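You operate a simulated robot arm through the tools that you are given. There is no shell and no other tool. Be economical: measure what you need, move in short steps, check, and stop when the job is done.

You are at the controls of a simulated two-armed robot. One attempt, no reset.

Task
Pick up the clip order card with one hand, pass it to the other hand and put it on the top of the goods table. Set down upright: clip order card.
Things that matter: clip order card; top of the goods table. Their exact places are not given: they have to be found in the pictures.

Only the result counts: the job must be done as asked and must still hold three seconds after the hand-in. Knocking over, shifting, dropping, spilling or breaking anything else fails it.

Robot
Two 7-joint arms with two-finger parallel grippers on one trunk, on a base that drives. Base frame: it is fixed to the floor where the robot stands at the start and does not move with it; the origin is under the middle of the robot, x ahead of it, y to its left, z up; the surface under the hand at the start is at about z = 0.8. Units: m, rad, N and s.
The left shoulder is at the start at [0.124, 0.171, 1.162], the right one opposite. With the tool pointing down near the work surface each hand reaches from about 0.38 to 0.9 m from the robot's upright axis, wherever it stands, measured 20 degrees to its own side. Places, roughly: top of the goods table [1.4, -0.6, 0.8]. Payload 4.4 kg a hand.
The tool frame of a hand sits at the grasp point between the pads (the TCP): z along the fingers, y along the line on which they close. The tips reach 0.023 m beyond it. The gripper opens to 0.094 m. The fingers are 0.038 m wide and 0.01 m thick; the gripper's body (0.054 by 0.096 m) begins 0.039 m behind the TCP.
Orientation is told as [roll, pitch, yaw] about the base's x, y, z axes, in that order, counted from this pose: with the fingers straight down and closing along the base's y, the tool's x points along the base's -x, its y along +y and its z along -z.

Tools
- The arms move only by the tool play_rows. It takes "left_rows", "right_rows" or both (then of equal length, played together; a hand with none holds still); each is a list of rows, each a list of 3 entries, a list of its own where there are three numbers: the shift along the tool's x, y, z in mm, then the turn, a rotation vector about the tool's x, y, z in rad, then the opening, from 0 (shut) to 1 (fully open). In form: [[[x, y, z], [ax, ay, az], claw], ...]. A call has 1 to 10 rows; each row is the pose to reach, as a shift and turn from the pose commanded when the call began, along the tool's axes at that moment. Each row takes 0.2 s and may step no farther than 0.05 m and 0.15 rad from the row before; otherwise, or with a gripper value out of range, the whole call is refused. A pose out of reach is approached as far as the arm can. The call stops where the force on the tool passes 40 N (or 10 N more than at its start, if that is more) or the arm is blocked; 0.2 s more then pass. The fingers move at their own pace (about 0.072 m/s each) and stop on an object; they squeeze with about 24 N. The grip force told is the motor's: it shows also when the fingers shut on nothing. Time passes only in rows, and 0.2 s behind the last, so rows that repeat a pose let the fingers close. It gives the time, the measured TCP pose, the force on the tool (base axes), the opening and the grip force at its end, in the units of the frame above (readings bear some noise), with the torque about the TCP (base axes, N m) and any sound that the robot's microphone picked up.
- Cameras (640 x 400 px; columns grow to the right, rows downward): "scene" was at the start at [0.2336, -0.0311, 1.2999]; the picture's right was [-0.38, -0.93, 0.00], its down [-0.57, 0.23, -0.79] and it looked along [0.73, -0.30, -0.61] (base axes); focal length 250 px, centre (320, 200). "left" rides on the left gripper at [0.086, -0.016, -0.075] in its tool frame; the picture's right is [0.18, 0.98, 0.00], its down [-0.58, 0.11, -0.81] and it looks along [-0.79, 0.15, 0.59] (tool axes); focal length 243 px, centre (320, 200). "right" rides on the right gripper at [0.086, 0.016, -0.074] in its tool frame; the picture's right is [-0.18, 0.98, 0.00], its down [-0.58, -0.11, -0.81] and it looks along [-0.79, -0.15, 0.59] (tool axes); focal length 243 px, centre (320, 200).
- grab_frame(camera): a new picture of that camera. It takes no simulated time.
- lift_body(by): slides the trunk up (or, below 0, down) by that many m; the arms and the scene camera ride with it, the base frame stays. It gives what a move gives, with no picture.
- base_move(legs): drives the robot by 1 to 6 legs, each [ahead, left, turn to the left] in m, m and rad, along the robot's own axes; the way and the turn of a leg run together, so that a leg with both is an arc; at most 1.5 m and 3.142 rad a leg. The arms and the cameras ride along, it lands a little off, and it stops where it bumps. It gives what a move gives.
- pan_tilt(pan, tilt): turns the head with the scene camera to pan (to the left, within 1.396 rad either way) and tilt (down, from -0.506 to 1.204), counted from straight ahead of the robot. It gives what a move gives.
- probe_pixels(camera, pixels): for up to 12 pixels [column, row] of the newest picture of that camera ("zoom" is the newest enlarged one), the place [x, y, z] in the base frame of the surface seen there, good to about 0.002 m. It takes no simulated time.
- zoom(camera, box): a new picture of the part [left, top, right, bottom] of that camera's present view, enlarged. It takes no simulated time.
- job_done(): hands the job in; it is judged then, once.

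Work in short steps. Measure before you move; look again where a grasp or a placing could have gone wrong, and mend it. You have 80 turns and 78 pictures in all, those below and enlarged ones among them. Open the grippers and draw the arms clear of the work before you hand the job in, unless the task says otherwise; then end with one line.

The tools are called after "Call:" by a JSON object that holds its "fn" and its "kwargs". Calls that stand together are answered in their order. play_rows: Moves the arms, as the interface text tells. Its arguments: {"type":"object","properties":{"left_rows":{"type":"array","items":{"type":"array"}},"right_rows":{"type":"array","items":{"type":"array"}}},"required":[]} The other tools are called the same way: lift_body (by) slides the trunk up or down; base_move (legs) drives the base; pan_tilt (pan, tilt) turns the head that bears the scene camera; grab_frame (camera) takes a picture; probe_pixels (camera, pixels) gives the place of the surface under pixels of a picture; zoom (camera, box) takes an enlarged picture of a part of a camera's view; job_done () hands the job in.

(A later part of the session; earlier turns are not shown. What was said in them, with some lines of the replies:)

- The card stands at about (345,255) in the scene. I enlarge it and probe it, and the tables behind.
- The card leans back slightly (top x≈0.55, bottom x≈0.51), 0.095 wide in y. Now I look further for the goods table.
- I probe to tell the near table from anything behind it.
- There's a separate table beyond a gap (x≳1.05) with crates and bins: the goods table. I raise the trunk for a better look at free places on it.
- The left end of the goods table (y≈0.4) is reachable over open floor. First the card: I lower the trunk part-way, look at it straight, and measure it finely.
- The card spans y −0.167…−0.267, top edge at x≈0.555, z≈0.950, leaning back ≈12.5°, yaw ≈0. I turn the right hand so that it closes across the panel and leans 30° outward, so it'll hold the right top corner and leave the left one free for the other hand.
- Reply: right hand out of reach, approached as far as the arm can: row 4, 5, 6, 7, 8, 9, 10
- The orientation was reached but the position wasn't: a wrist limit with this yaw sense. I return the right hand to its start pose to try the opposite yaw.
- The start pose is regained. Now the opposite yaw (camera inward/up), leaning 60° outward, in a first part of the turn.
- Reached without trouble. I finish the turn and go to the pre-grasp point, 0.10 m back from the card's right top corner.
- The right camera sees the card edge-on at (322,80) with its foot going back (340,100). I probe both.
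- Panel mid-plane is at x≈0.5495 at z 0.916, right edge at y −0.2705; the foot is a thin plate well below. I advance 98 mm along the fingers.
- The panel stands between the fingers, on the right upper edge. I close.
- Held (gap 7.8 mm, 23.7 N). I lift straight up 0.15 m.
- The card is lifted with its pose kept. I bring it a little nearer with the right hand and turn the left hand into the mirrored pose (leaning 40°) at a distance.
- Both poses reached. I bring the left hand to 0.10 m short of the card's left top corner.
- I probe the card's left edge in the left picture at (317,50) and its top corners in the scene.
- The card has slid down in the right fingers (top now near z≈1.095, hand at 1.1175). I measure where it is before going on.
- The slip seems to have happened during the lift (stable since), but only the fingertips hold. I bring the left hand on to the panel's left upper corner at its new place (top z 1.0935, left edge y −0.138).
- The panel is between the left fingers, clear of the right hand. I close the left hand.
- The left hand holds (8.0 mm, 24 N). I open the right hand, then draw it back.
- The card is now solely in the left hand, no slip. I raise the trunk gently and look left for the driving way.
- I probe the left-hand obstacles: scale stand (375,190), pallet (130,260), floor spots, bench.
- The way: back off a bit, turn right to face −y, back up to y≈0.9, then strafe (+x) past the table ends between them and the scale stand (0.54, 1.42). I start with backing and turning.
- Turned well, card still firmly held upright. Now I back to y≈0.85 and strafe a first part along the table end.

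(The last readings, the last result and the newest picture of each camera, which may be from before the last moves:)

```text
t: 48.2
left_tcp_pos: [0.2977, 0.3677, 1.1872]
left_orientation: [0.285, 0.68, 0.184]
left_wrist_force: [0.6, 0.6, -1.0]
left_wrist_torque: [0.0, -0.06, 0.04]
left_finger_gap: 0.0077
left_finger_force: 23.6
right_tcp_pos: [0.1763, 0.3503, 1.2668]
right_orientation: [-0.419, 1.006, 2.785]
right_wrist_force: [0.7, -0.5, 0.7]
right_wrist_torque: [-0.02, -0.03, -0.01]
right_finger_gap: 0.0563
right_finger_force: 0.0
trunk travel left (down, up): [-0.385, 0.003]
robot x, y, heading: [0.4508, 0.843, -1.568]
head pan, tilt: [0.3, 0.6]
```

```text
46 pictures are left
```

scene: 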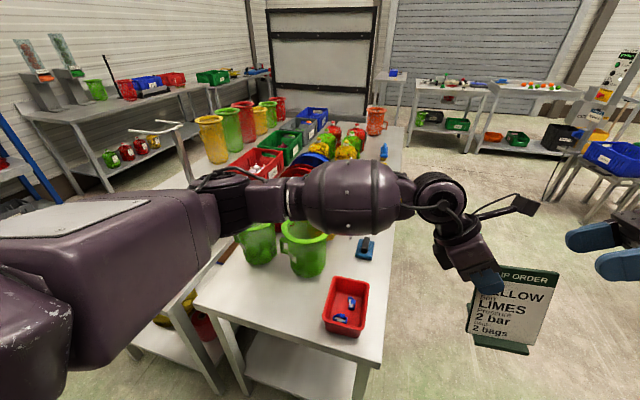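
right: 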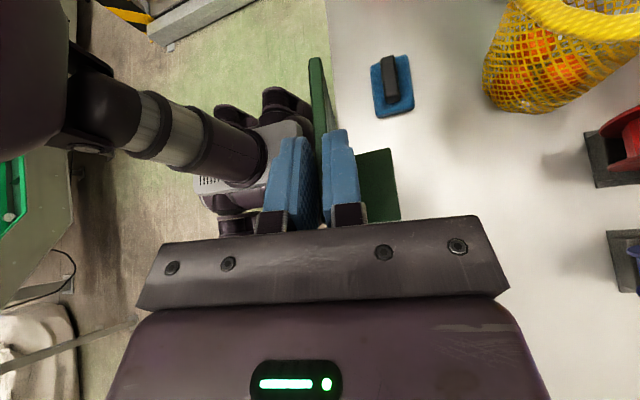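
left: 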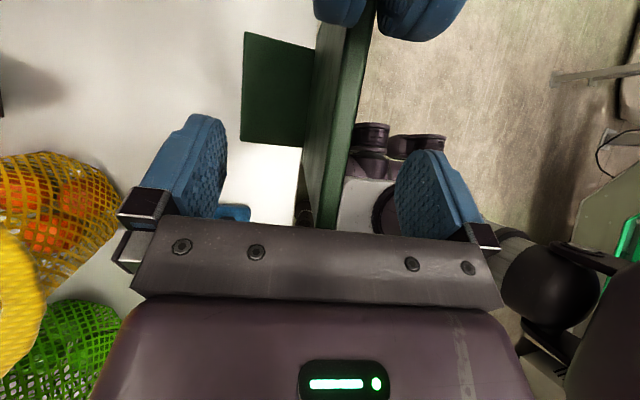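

Clear so far. I strafe on to x≈1.35 and look at the goods table's end.

Call:
{"fn": "base_move", "kwargs": {"legs": [[0, 0.9, 0]]}}

Call:
{"fn": "pan_tilt", "kwargs": {"pan": 0.0, "tilt": 0.6}}

Call:
{"fn": "grab_frame", "kwargs": {"camera": "scene"}}

```text
t: 56.4
left_tcp_pos: [1.1779, 0.3605, 1.1857]
left_orientation: [0.285, 0.678, 0.16]
left_wrist_force: [-0.1, -0.1, -0.8]
left_wrist_torque: [0.0, -0.04, 0.01]
left_finger_gap: 0.0078
left_finger_force: 24.2
right_tcp_pos: [1.0551, 0.3462, 1.2668]
right_orientation: [-0.419, 1.006, 2.76]
right_wrist_force: [-0.6, -0.3, 0.0]
right_wrist_torque: [-0.02, 0.02, -0.02]
right_finger_gap: 0.0561
right_finger_force: 0.1
trunk travel left (down, up): [-0.385, 0.003]
robot x, y, heading: [1.341, 0.8329, -1.589]
head pan, tilt: [0.3, 0.6]
```

```text
t: 57.2
left_tcp_pos: [1.1772, 0.3615, 1.1871]
left_orientation: [0.282, 0.68, 0.159]
left_wrist_force: [0.5, 0.7, -0.5]
left_wrist_torque: [-0.06, -0.03, -0.01]
left_finger_gap: 0.008
left_finger_force: 23.8
right_tcp_pos: [1.056, 0.3472, 1.2665]
right_orientation: [-0.418, 1.008, 2.761]
right_wrist_force: [-0.3, 0.1, -0.7]
right_wrist_torque: [-0.02, -0.01, 0.01]
right_finger_gap: 0.0563
right_finger_force: 0.1
trunk travel left (down, up): [-0.385, 0.003]
robot x, y, heading: [1.343, 0.8388, -1.593]
head pan, tilt: [0.0, 0.6]
```

```text
45 pictures are left
```

scene: 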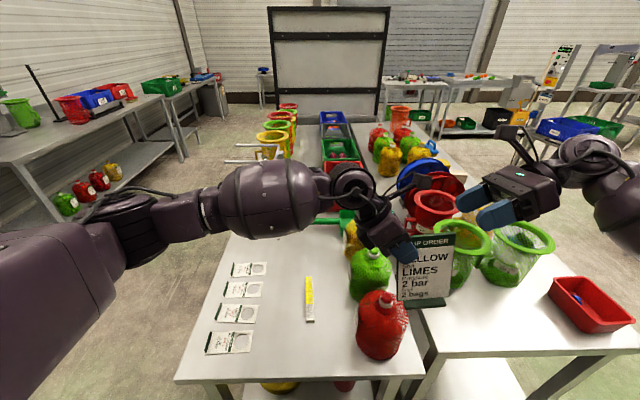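

The goods table's left end has open space between labels (235,300), the yellow strip (309,300) and the bags (370,320). I probe these.

Call:
{"fn": "probe_pixels", "kwargs": {"camera": "scene", "pixels": [[309, 280], [310, 318], [250, 340], [264, 268], [335, 330], [300, 250], [357, 345], [352, 290], [180, 380], [420, 375], [345, 235], [280, 360]]}}

Call:
{"fn": "zoom", "kwargs": {"camera": "scene", "box": [170, 200, 450, 380]}}

```text
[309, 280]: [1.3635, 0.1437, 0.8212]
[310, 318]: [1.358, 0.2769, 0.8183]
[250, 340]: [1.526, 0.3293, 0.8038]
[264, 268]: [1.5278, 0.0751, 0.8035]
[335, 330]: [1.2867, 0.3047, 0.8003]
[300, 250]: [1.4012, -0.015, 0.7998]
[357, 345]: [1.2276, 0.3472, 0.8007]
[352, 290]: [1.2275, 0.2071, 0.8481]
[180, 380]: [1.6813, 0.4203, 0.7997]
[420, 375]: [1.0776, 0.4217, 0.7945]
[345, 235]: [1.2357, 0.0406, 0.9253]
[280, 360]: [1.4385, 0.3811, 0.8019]
```

```text
2.22 times, centred on (310, 290) of scene
```

zoom: 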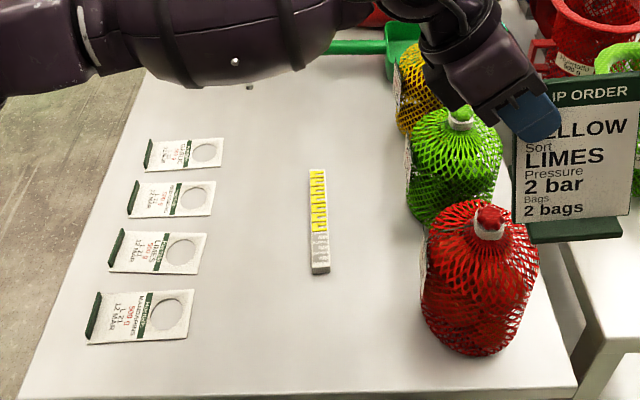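

Free spot chosen: card centre about (1.39, 0.045), beyond the strip (ends y≈0.125), right of the labels (x>1.47), left of the bags (x<1.29). I carry the card over at height, first half of the way.

Call:
{"fn": "play_rows", "kwargs": {"left_rows": [[[-5, -10, -7], [0, 0, 0], 0], [[-12, -25, -17], [0, 0, 0], 0], [[-20, -41, -29], [0, 0, 0], 0], [[-28, -57, -40], [0, 0, 0], 0], [[-36, -74, -52], [0, 0, 0], 0], [[-45, -92, -65], [0, 0, 0], 0], [[-54, -110, -77], [0, 0, 0], 0], [[-62, -127, -89], [0, 0, 0], 0], [[-70, -143, -101], [0, 0, 0], 0], [[-75, -154, -108], [0, 0, 0], 0]]}}

Call:
{"fn": "grab_frame", "kwargs": {"camera": "scene"}}

```text
t: 59.4
left_tcp_pos: [1.3015, 0.2001, 1.1886]
left_orientation: [0.285, 0.679, 0.159]
left_wrist_force: [0.7, 0.1, -1.2]
left_wrist_torque: [-0.05, -0.04, -0.02]
left_finger_gap: 0.0076
left_finger_force: 23.7
right_tcp_pos: [1.0553, 0.3472, 1.2675]
right_orientation: [-0.421, 1.008, 2.76]
right_wrist_force: [0.1, 0.2, 0.4]
right_wrist_torque: [0.01, -0.01, -0.01]
right_finger_gap: 0.0565
right_finger_force: 0.2
trunk travel left (down, up): [-0.385, 0.003]
robot x, y, heading: [1.3445, 0.8351, -1.59]
head pan, tilt: [0.0, 0.6]
```

```text
43 pictures are left
```

scene: 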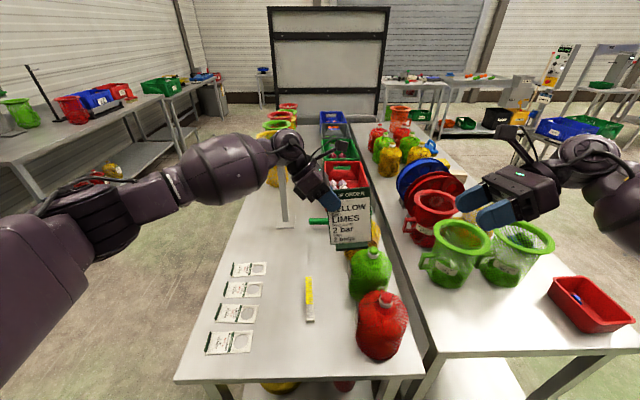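

A metal stand at (284,200) now shows behind the left hand. I probe it and its surroundings.

Call:
{"fn": "zoom", "kwargs": {"camera": "scene", "box": [220, 120, 400, 260]}}

Call:
{"fn": "probe_pixels", "kwargs": {"camera": "scene", "pixels": [[282, 180], [284, 215], [296, 228], [276, 228], [318, 222], [300, 260], [340, 215], [310, 290], [372, 260], [240, 270], [335, 220], [283, 170]]}}

```text
2.86 times, centred on (310, 190) of scene
```

zoom: 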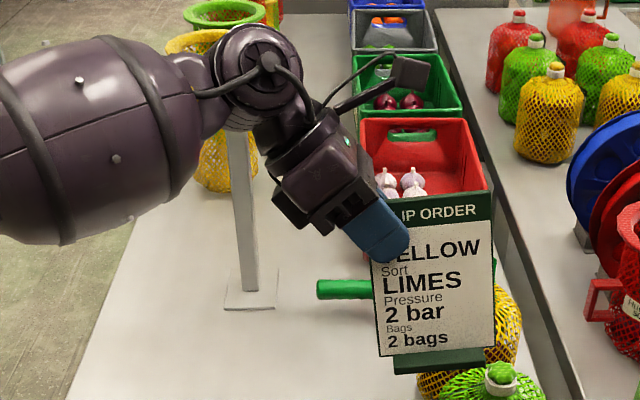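

```text
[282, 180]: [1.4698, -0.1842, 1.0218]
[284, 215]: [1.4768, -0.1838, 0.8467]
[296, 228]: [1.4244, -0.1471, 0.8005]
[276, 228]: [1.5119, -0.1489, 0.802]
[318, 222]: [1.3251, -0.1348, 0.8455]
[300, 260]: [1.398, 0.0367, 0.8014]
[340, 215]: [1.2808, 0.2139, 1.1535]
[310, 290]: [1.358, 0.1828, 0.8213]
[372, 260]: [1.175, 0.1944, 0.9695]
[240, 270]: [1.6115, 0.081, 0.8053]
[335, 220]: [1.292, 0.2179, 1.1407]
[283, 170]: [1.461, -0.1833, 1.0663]
```

The stand's post (1.47, −0.18) is too close to the arm's way to the far spot. I choose instead the clear strip near the table end: card centre about (1.375, 0.35), between the strip's end (y≈0.285) and the table edge (0.42). I move the left hand above it, and draw the right one back and up.

Call:
{"fn": "play_rows", "kwargs": {"left_rows": [[[-8, 11, -3], [0, 0, 0], 0], [[-20, 28, -8], [0, 0, 0], 0], [[-33, 47, -14], [0, 0, 0], 0], [[-47, 67, -20], [0, 0, 0], 0], [[-62, 88, -26], [0, 0, 0], 0], [[-77, 109, -32], [0, 0, 0], 0], [[-90, 128, -38], [0, 0, 0], 0], [[-101, 144, -43], [0, 0, 0], 0]], "right_rows": [[[13, -16, -8], [0, 0, 0], 0.6], [[27, -32, -16], [0, 0, 0], 0.6], [[40, -48, -23], [0, 0, 0], 0.6], [[54, -65, -31], [0, 0, 0], 0.6], [[67, -81, -39], [0, 0, 0], 0.6], [[81, -97, -47], [0, 0, 0], 0.6], [[94, -114, -54], [0, 0, 0], 0.6], [[108, -130, -62], [0, 0, 0], 0.6]]}}

Call:
{"fn": "pan_tilt", "kwargs": {"pan": 0.0, "tilt": 0.9}}

Call:
{"fn": "grab_frame", "kwargs": {"camera": "scene"}}

```text
t: 61.2
left_tcp_pos: [1.4095, 0.3471, 1.1881]
left_orientation: [0.284, 0.679, 0.158]
left_wrist_force: [0.0, 0.0, 0.1]
left_wrist_torque: [-0.01, -0.04, 0.05]
left_finger_gap: 0.0077
left_finger_force: 24.3
right_tcp_pos: [1.0588, 0.4484, 1.4187]
right_orientation: [-0.42, 1.006, 2.76]
right_wrist_force: [0.0, 0.7, -0.1]
right_wrist_torque: [0.03, 0.02, -0.01]
right_finger_gap: 0.0566
right_finger_force: 0.1
trunk travel left (down, up): [-0.385, 0.003]
robot x, y, heading: [1.3421, 0.8331, -1.594]
head pan, tilt: [0.0, 0.6]
```

```text
t: 62.0
left_tcp_pos: [1.4078, 0.3462, 1.1876]
left_orientation: [0.284, 0.679, 0.16]
left_wrist_force: [0.4, -0.8, -0.6]
left_wrist_torque: [-0.02, -0.02, 0.02]
left_finger_gap: 0.0075
left_finger_force: 24.2
right_tcp_pos: [1.059, 0.4475, 1.4175]
right_orientation: [-0.419, 1.006, 2.761]
right_wrist_force: [-0.2, -0.1, -0.4]
right_wrist_torque: [0.02, 0.01, -0.03]
right_finger_gap: 0.0564
right_finger_force: 0.1
trunk travel left (down, up): [-0.385, 0.003]
robot x, y, heading: [1.3395, 0.8347, -1.591]
head pan, tilt: [0.0, 0.901]
```

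```text
41 pictures are left
```

scene: 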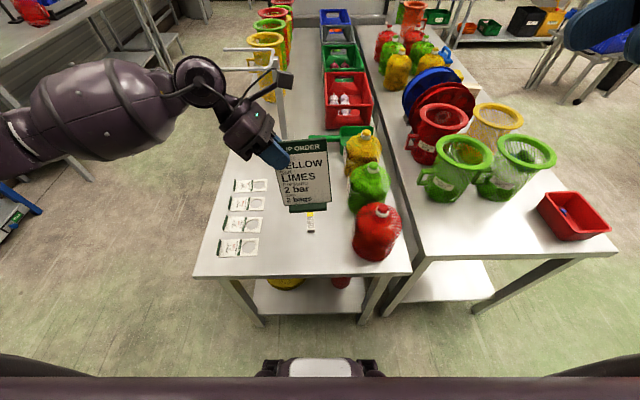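

I enlarge and measure card, strip end, nearest label, bag and table edge.

Call:
{"fn": "zoom", "kwargs": {"camera": "scene", "box": [210, 120, 410, 290]}}

```text
2.35 times, centred on (310, 205) of scene
```

zoom: 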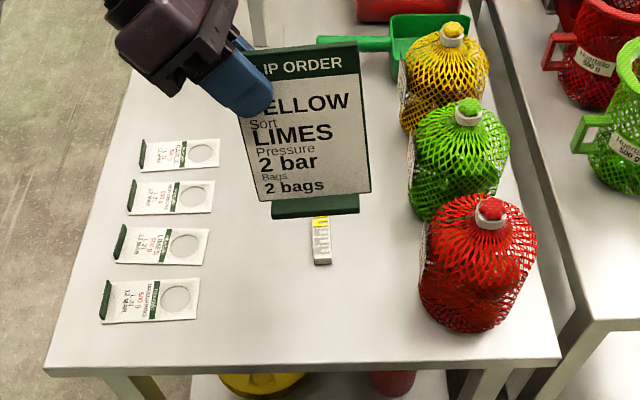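

Call:
{"fn": "probe_pixels", "kwargs": {"camera": "zoom", "pixels": [[355, 46], [358, 70], [262, 198], [370, 188], [275, 217], [358, 208], [322, 262], [196, 316], [424, 300], [320, 363], [260, 130], [199, 285]]}}

```text
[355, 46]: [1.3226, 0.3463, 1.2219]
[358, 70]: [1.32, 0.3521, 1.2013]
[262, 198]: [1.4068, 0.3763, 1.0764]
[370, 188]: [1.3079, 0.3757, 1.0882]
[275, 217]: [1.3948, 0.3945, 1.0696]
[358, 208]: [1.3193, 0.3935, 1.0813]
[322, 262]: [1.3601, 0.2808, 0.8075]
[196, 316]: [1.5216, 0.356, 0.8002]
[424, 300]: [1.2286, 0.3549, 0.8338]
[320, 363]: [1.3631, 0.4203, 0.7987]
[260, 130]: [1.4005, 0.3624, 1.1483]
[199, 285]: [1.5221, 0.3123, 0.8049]
```

The card has rolled about 0.12 rad in the grip (left bottom lower: 1.0764 vs 1.0882 over 0.099). I level it by turning about the panel normal and then re-measure.

Call:
{"fn": "play_rows", "kwargs": {"left_rows": [[[0, 0, 0], [0, -0.06, 0], 0], [[0, 0, 0], [0, -0.122, 0], 0]]}}

Call:
{"fn": "zoom", "kwargs": {"camera": "scene", "box": [250, 130, 370, 220]}}

```text
t: 62.6
left_tcp_pos: [1.4075, 0.3465, 1.1869]
left_orientation: [0.26, 0.56, 0.12]
left_wrist_force: [0.2, 0.1, -0.5]
left_wrist_torque: [-0.01, 0.01, -0.02]
left_finger_gap: 0.0074
left_finger_force: 24.7
right_tcp_pos: [1.0588, 0.448, 1.4176]
right_orientation: [-0.418, 1.01, 2.762]
right_wrist_force: [0.1, 0.4, 0.7]
right_wrist_torque: [0.01, 0.0, 0.03]
right_finger_gap: 0.0563
right_finger_force: 0.1
trunk travel left (down, up): [-0.385, 0.003]
robot x, y, heading: [1.3431, 0.8368, -1.591]
head pan, tilt: [0.0, 0.901]
```

```text
4.44 times, centred on (310, 175) of scene
```

zoom: 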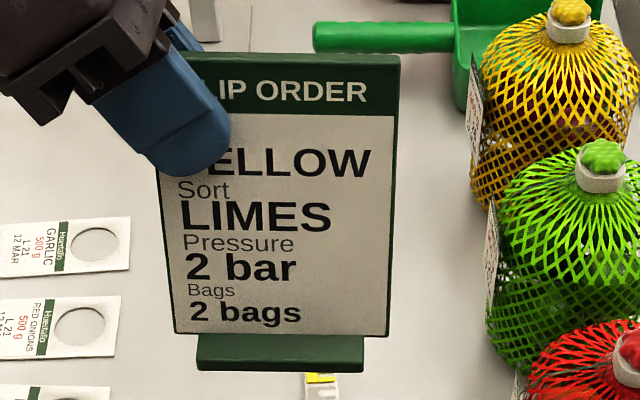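

Call:
{"fn": "probe_pixels", "kwargs": {"camera": "zoom", "pixels": [[180, 329], [385, 332], [203, 366], [360, 368], [203, 346], [360, 350], [290, 370], [390, 70], [388, 300], [240, 70], [180, 250]]}}

```text
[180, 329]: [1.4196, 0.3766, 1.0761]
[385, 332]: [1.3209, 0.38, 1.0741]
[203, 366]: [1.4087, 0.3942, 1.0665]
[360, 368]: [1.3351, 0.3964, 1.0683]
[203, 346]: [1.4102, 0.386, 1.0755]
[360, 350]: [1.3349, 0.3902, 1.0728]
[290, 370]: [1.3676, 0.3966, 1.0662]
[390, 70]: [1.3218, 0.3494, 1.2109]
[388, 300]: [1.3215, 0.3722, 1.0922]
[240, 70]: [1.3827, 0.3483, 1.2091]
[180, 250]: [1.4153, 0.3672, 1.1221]
```

Level now (1.0761/1.0741, foot 1.0665/1.0683). Before lowering the trunk I check the stand's bars (250,49),(265,67) against the forearm.

Call:
{"fn": "probe_pixels", "kwargs": {"camera": "scene", "pixels": [[235, 49], [262, 48], [240, 68], [270, 67], [281, 100], [205, 80], [80, 110], [20, 160], [245, 140], [284, 80], [165, 100]]}}

Call:
{"fn": "grab_frame", "kwargs": {"camera": "left"}}

```text
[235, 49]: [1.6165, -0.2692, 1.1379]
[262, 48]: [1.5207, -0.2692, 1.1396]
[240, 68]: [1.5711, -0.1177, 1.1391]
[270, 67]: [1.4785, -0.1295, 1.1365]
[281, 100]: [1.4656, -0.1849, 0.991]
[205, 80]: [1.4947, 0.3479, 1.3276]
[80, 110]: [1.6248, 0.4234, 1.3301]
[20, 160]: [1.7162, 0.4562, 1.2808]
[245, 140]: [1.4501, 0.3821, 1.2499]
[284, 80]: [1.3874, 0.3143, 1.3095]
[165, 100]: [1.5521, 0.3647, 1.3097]
```

```text
38 pictures are left
```

left: 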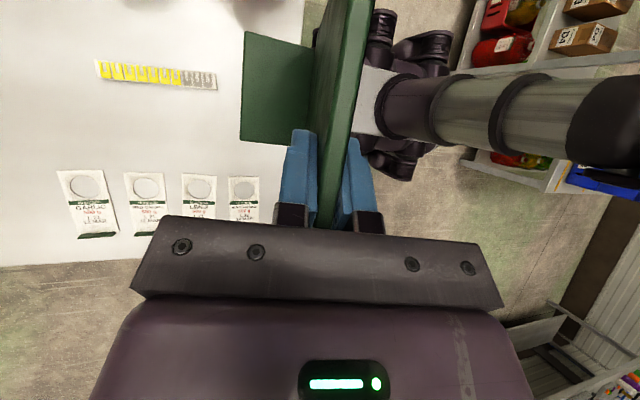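

The stand is far from the arm (y<−0.1 vs 0.35). I lower the trunk by 0.25 m.

Call:
{"fn": "lift_body", "kwargs": {"by": -0.25}}

Call:
{"fn": "grab_frame", "kwargs": {"camera": "scene"}}

Call:
{"fn": "zoom", "kwargs": {"camera": "scene", "box": [230, 160, 390, 290]}}

```text
t: 65.2
left_tcp_pos: [1.4076, 0.3474, 0.9385]
left_orientation: [0.259, 0.563, 0.115]
left_wrist_force: [-0.5, 0.8, -0.5]
left_wrist_torque: [-0.03, -0.03, -0.01]
left_finger_gap: 0.0078
left_finger_force: 23.8
right_tcp_pos: [1.0575, 0.4475, 1.168]
right_orientation: [-0.416, 1.009, 2.764]
right_wrist_force: [0.3, 0.0, -0.1]
right_wrist_torque: [0.01, 0.01, 0.0]
right_finger_gap: 0.0565
right_finger_force: 0.0
trunk travel left (down, up): [-0.135, 0.253]
robot x, y, heading: [1.3434, 0.8332, -1.593]
head pan, tilt: [0.0, 0.901]
```

```text
37 pictures are left
```

scene: 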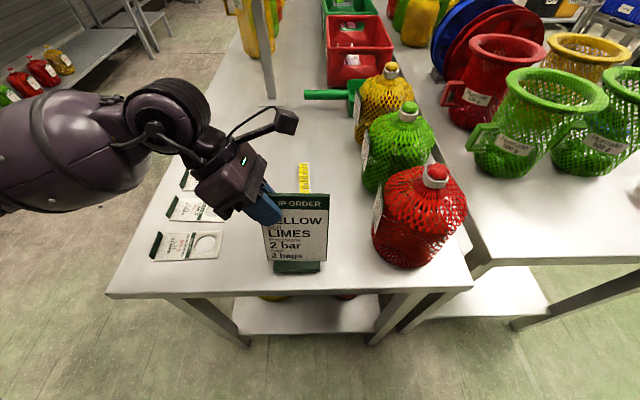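

```text
3.08 times, centred on (310, 225) of scene
```

zoom: 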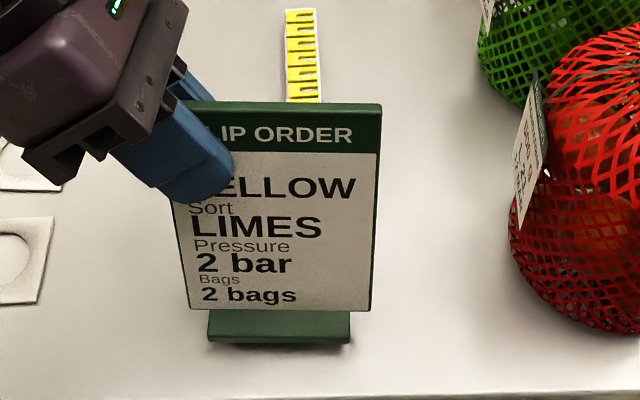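

I probe the foot's bottom edge and the table around it.

Call:
{"fn": "probe_pixels", "kwargs": {"camera": "zoom", "pixels": [[212, 337], [348, 338], [280, 339], [280, 350], [192, 304], [365, 306], [280, 391], [212, 318], [348, 320], [370, 130], [303, 100]]}}

```text
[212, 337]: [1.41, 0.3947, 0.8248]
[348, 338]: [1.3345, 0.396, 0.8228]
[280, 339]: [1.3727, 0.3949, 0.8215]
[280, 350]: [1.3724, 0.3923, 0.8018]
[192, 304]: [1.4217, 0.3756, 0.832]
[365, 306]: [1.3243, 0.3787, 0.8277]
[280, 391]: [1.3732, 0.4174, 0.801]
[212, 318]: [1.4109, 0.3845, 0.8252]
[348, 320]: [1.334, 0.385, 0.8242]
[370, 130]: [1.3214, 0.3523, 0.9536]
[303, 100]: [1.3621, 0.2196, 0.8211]
```

The foot is about 12 mm above the table (foot top 0.8245 vs 0.8115 when standing). I lower the trunk 9 mm more.

Call:
{"fn": "lift_body", "kwargs": {"by": -0.009}}

Call:
{"fn": "zoom", "kwargs": {"camera": "scene", "box": [270, 220, 350, 290]}}

```text
t: 65.7
left_tcp_pos: [1.4089, 0.3473, 0.9284]
left_orientation: [0.258, 0.561, 0.118]
left_wrist_force: [-0.1, -0.2, 0.0]
left_wrist_torque: [0.0, -0.04, -0.01]
left_finger_gap: 0.0075
left_finger_force: 24.2
right_tcp_pos: [1.0586, 0.4478, 1.1585]
right_orientation: [-0.416, 1.008, 2.765]
right_wrist_force: [-0.3, 0.3, -0.4]
right_wrist_torque: [-0.02, 0.02, -0.03]
right_finger_gap: 0.0566
right_finger_force: 0.0
trunk travel left (down, up): [-0.126, 0.262]
robot x, y, heading: [1.3405, 0.8335, -1.592]
head pan, tilt: [0.0, 0.901]
```

```text
5.71 times, centred on (310, 255) of scene
```

zoom: 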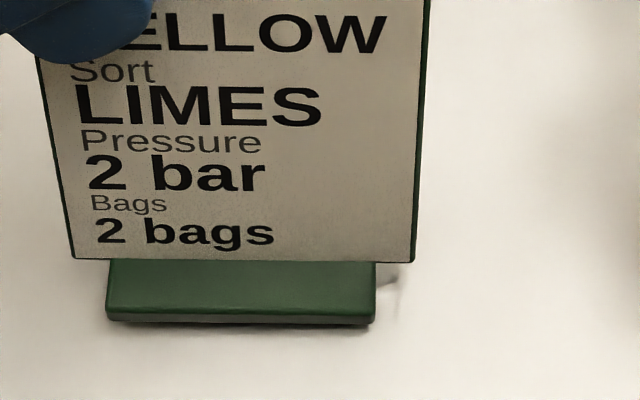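

Nearly down. I go down 3 mm by the arm in 1 mm rows and watch the force.

Call:
{"fn": "play_rows", "kwargs": {"left_rows": [[[-0.5, -0.2, 0.8], [0, 0, 0], 0], [[-1.1, -0.4, 1.6], [0, 0, 0], 0], [[-1.6, -0.65, 2.5], [0, 0, 0], 0]]}}

Call:
{"fn": "zoom", "kwargs": {"camera": "scene", "box": [270, 220, 350, 290]}}

Call:
{"fn": "probe_pixels", "kwargs": {"camera": "zoom", "pixels": [[115, 305], [365, 307], [240, 306], [115, 318], [365, 320], [240, 335], [240, 285]]}}

```text
t: 66.5
left_tcp_pos: [1.4085, 0.3468, 0.9254]
left_orientation: [0.262, 0.561, 0.121]
left_wrist_force: [0.4, 0.7, -0.9]
left_wrist_torque: [-0.01, -0.02, -0.01]
left_finger_gap: 0.0075
left_finger_force: 23.7
right_tcp_pos: [1.0581, 0.4466, 1.1579]
right_orientation: [-0.421, 1.007, 2.762]
right_wrist_force: [0.2, -0.1, 0.0]
right_wrist_torque: [-0.03, 0.0, 0.01]
right_finger_gap: 0.0564
right_finger_force: 0.1
trunk travel left (down, up): [-0.126, 0.262]
robot x, y, heading: [1.3432, 0.8365, -1.588]
head pan, tilt: [0.0, 0.901]
```

```text
5.71 times, centred on (310, 255) of scene
```

zoom: 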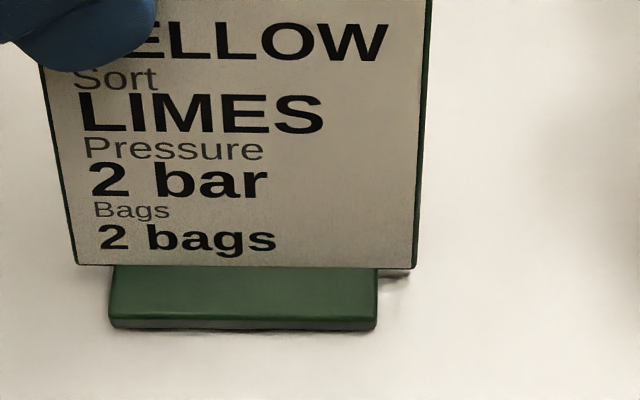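

```text
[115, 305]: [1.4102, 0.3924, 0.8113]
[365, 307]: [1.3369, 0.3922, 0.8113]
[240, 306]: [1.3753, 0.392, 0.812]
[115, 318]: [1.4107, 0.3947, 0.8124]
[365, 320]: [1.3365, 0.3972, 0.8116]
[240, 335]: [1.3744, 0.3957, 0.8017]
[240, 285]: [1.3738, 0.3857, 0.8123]
```

Foot top at 0.812 (0.810 when standing), no contact force yet. Another 3 mm in small rows.

Call:
{"fn": "play_rows", "kwargs": {"left_rows": [[[-0.4, -0.15, 0.6], [0, 0, 0], 0], [[-0.8, -0.3, 1.2], [0, 0, 0], 0], [[-1.2, -0.5, 1.8], [0, 0, 0], 0], [[-1.6, -0.65, 2.5], [0, 0, 0], 0]]}}

```text
t: 67.5
left_tcp_pos: [1.4083, 0.3475, 0.9252]
left_orientation: [0.259, 0.564, 0.116]
left_wrist_force: [3.0, -0.8, 12.5]
left_wrist_torque: [0.55, 0.58, -0.06]
left_finger_gap: 0.0078
left_finger_force: 24.2
right_tcp_pos: [1.0584, 0.448, 1.1579]
right_orientation: [-0.418, 1.009, 2.762]
right_wrist_force: [0.7, 0.2, -0.7]
right_wrist_torque: [-0.01, 0.01, -0.01]
right_finger_gap: 0.0567
right_finger_force: 0.1
trunk travel left (down, up): [-0.126, 0.262]
robot x, y, heading: [1.3438, 0.8348, -1.595]
head pan, tilt: [0.0, 0.901]
```

Contact: 12.5 N. I ease up 1.5 mm to take off the pressure, then open gently.

Call:
{"fn": "play_rows", "kwargs": {"left_rows": [[[0.8, 0.3, -1.2], [0, 0, 0], 0], [[0.8, 0.3, -1.2], [0, 0, 0], 0]]}}

Call:
{"fn": "play_rows", "kwargs": {"left_rows": [[[0, 0, 0], [0, 0, 0], 0.12], [[0, 0, 0], [0, 0, 0], 0.2], [[0, 0, 0], [0, 0, 0], 0.35], [[0, 0, 0], [0, 0, 0], 0.5], [[0, 0, 0], [0, 0, 0], 0.6]]}}

Call:
{"fn": "zoom", "kwargs": {"camera": "scene", "box": [230, 160, 390, 290]}}

Call:
{"fn": "grab_frame", "kwargs": {"camera": "left"}}

```text
t: 68.1
left_tcp_pos: [1.4086, 0.3459, 0.9247]
left_orientation: [0.26, 0.562, 0.119]
left_wrist_force: [0.4, -0.9, 7.8]
left_wrist_torque: [0.34, 0.64, 0.05]
left_finger_gap: 0.0078
left_finger_force: 23.8
right_tcp_pos: [1.0577, 0.4478, 1.1574]
right_orientation: [-0.419, 1.005, 2.761]
right_wrist_force: [0.5, -0.6, -0.2]
right_wrist_torque: [-0.02, -0.03, 0.0]
right_finger_gap: 0.0565
right_finger_force: 0.0
trunk travel left (down, up): [-0.126, 0.262]
robot x, y, heading: [1.3426, 0.8347, -1.593]
head pan, tilt: [0.0, 0.901]
```

```text
t: 69.3
left_tcp_pos: [1.4091, 0.3457, 0.9241]
left_orientation: [0.261, 0.563, 0.119]
left_wrist_force: [0.2, -0.4, -0.8]
left_wrist_torque: [0.02, -0.04, 0.0]
left_finger_gap: 0.0563
left_finger_force: 0.1
right_tcp_pos: [1.0589, 0.448, 1.1571]
right_orientation: [-0.42, 1.007, 2.76]
right_wrist_force: [-0.4, 0.5, -0.8]
right_wrist_torque: [0.01, -0.02, 0.0]
right_finger_gap: 0.0566
right_finger_force: 0.0
trunk travel left (down, up): [-0.126, 0.262]
robot x, y, heading: [1.3428, 0.8337, -1.592]
head pan, tilt: [0.0, 0.901]
```

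```text
3.08 times, centred on (310, 225) of scene
```

zoom: 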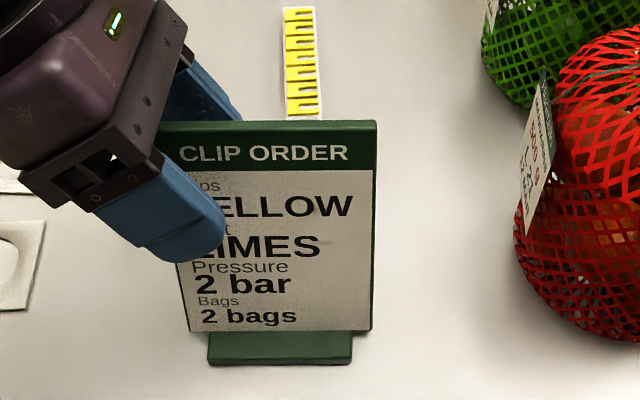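

```text
32 pictures are left
```

left: 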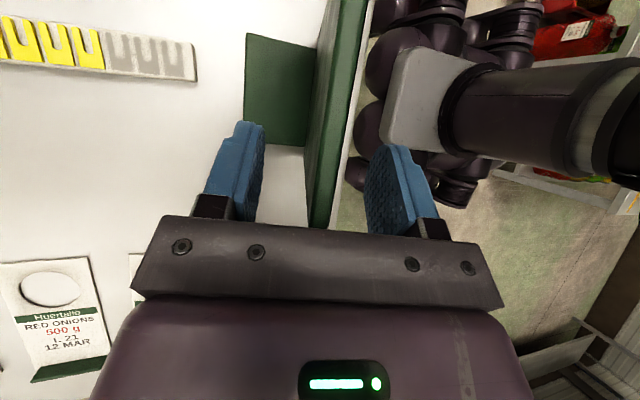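

The card stands free between the open fingers. I draw the hand back along its fingers.

Call:
{"fn": "play_rows", "kwargs": {"left_rows": [[[0, 0, -10], [0, 0, 0], 0.6], [[0, 0, -30], [0, 0, 0], 0.6], [[0, 0, -60], [0, 0, 0], 0.6], [[0, 0, -90], [0, 0, 0], 0.6], [[0, 0, -120], [0, 0, 0], 0.6], [[0, 0, -150], [0, 0, 0], 0.6]]}}

Call:
{"fn": "lift_body", "kwargs": {"by": 0.2}}

Call:
{"fn": "zoom", "kwargs": {"camera": "scene", "box": [210, 120, 410, 290]}}

```text
t: 70.7
left_tcp_pos: [1.4906, 0.319, 1.0467]
left_orientation: [0.26, 0.563, 0.119]
left_wrist_force: [0.1, 0.3, -0.2]
left_wrist_torque: [-0.01, 0.02, -0.01]
left_finger_gap: 0.0563
left_finger_force: 0.0
right_tcp_pos: [1.0574, 0.4466, 1.1588]
right_orientation: [-0.419, 1.006, 2.763]
right_wrist_force: [-0.3, -0.1, -0.4]
right_wrist_torque: [0.01, 0.0, -0.03]
right_finger_gap: 0.0564
right_finger_force: 0.1
trunk travel left (down, up): [-0.126, 0.262]
robot x, y, heading: [1.3384, 0.8375, -1.589]
head pan, tilt: [0.0, 0.901]
```

```text
t: 72.9
left_tcp_pos: [1.4905, 0.3172, 1.2452]
left_orientation: [0.262, 0.563, 0.12]
left_wrist_force: [0.1, -0.1, -0.7]
left_wrist_torque: [0.0, 0.03, 0.0]
left_finger_gap: 0.0562
left_finger_force: 0.0
right_tcp_pos: [1.057, 0.447, 1.3567]
right_orientation: [-0.421, 1.007, 2.759]
right_wrist_force: [0.1, 0.6, 1.3]
right_wrist_torque: [-0.01, 0.01, -0.02]
right_finger_gap: 0.0563
right_finger_force: 0.1
trunk travel left (down, up): [-0.326, 0.062]
robot x, y, heading: [1.3389, 0.8339, -1.594]
head pan, tilt: [0.0, 0.901]
```

```text
2.35 times, centred on (310, 205) of scene
```

zoom: 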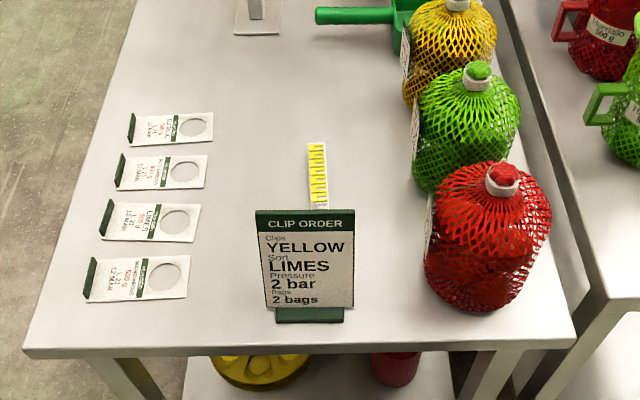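

The card stands upright on the goods table, nothing else has moved, and both hands are open and clear. I hand in.

Call:
{"fn": "job_done", "kwargs": {}}

```text
The job is handed in.
```

The clip order card was picked up with the right hand, passed to the left, and set upright on the goods table near its left end. Both hands are open and clear, and the job is handed in.
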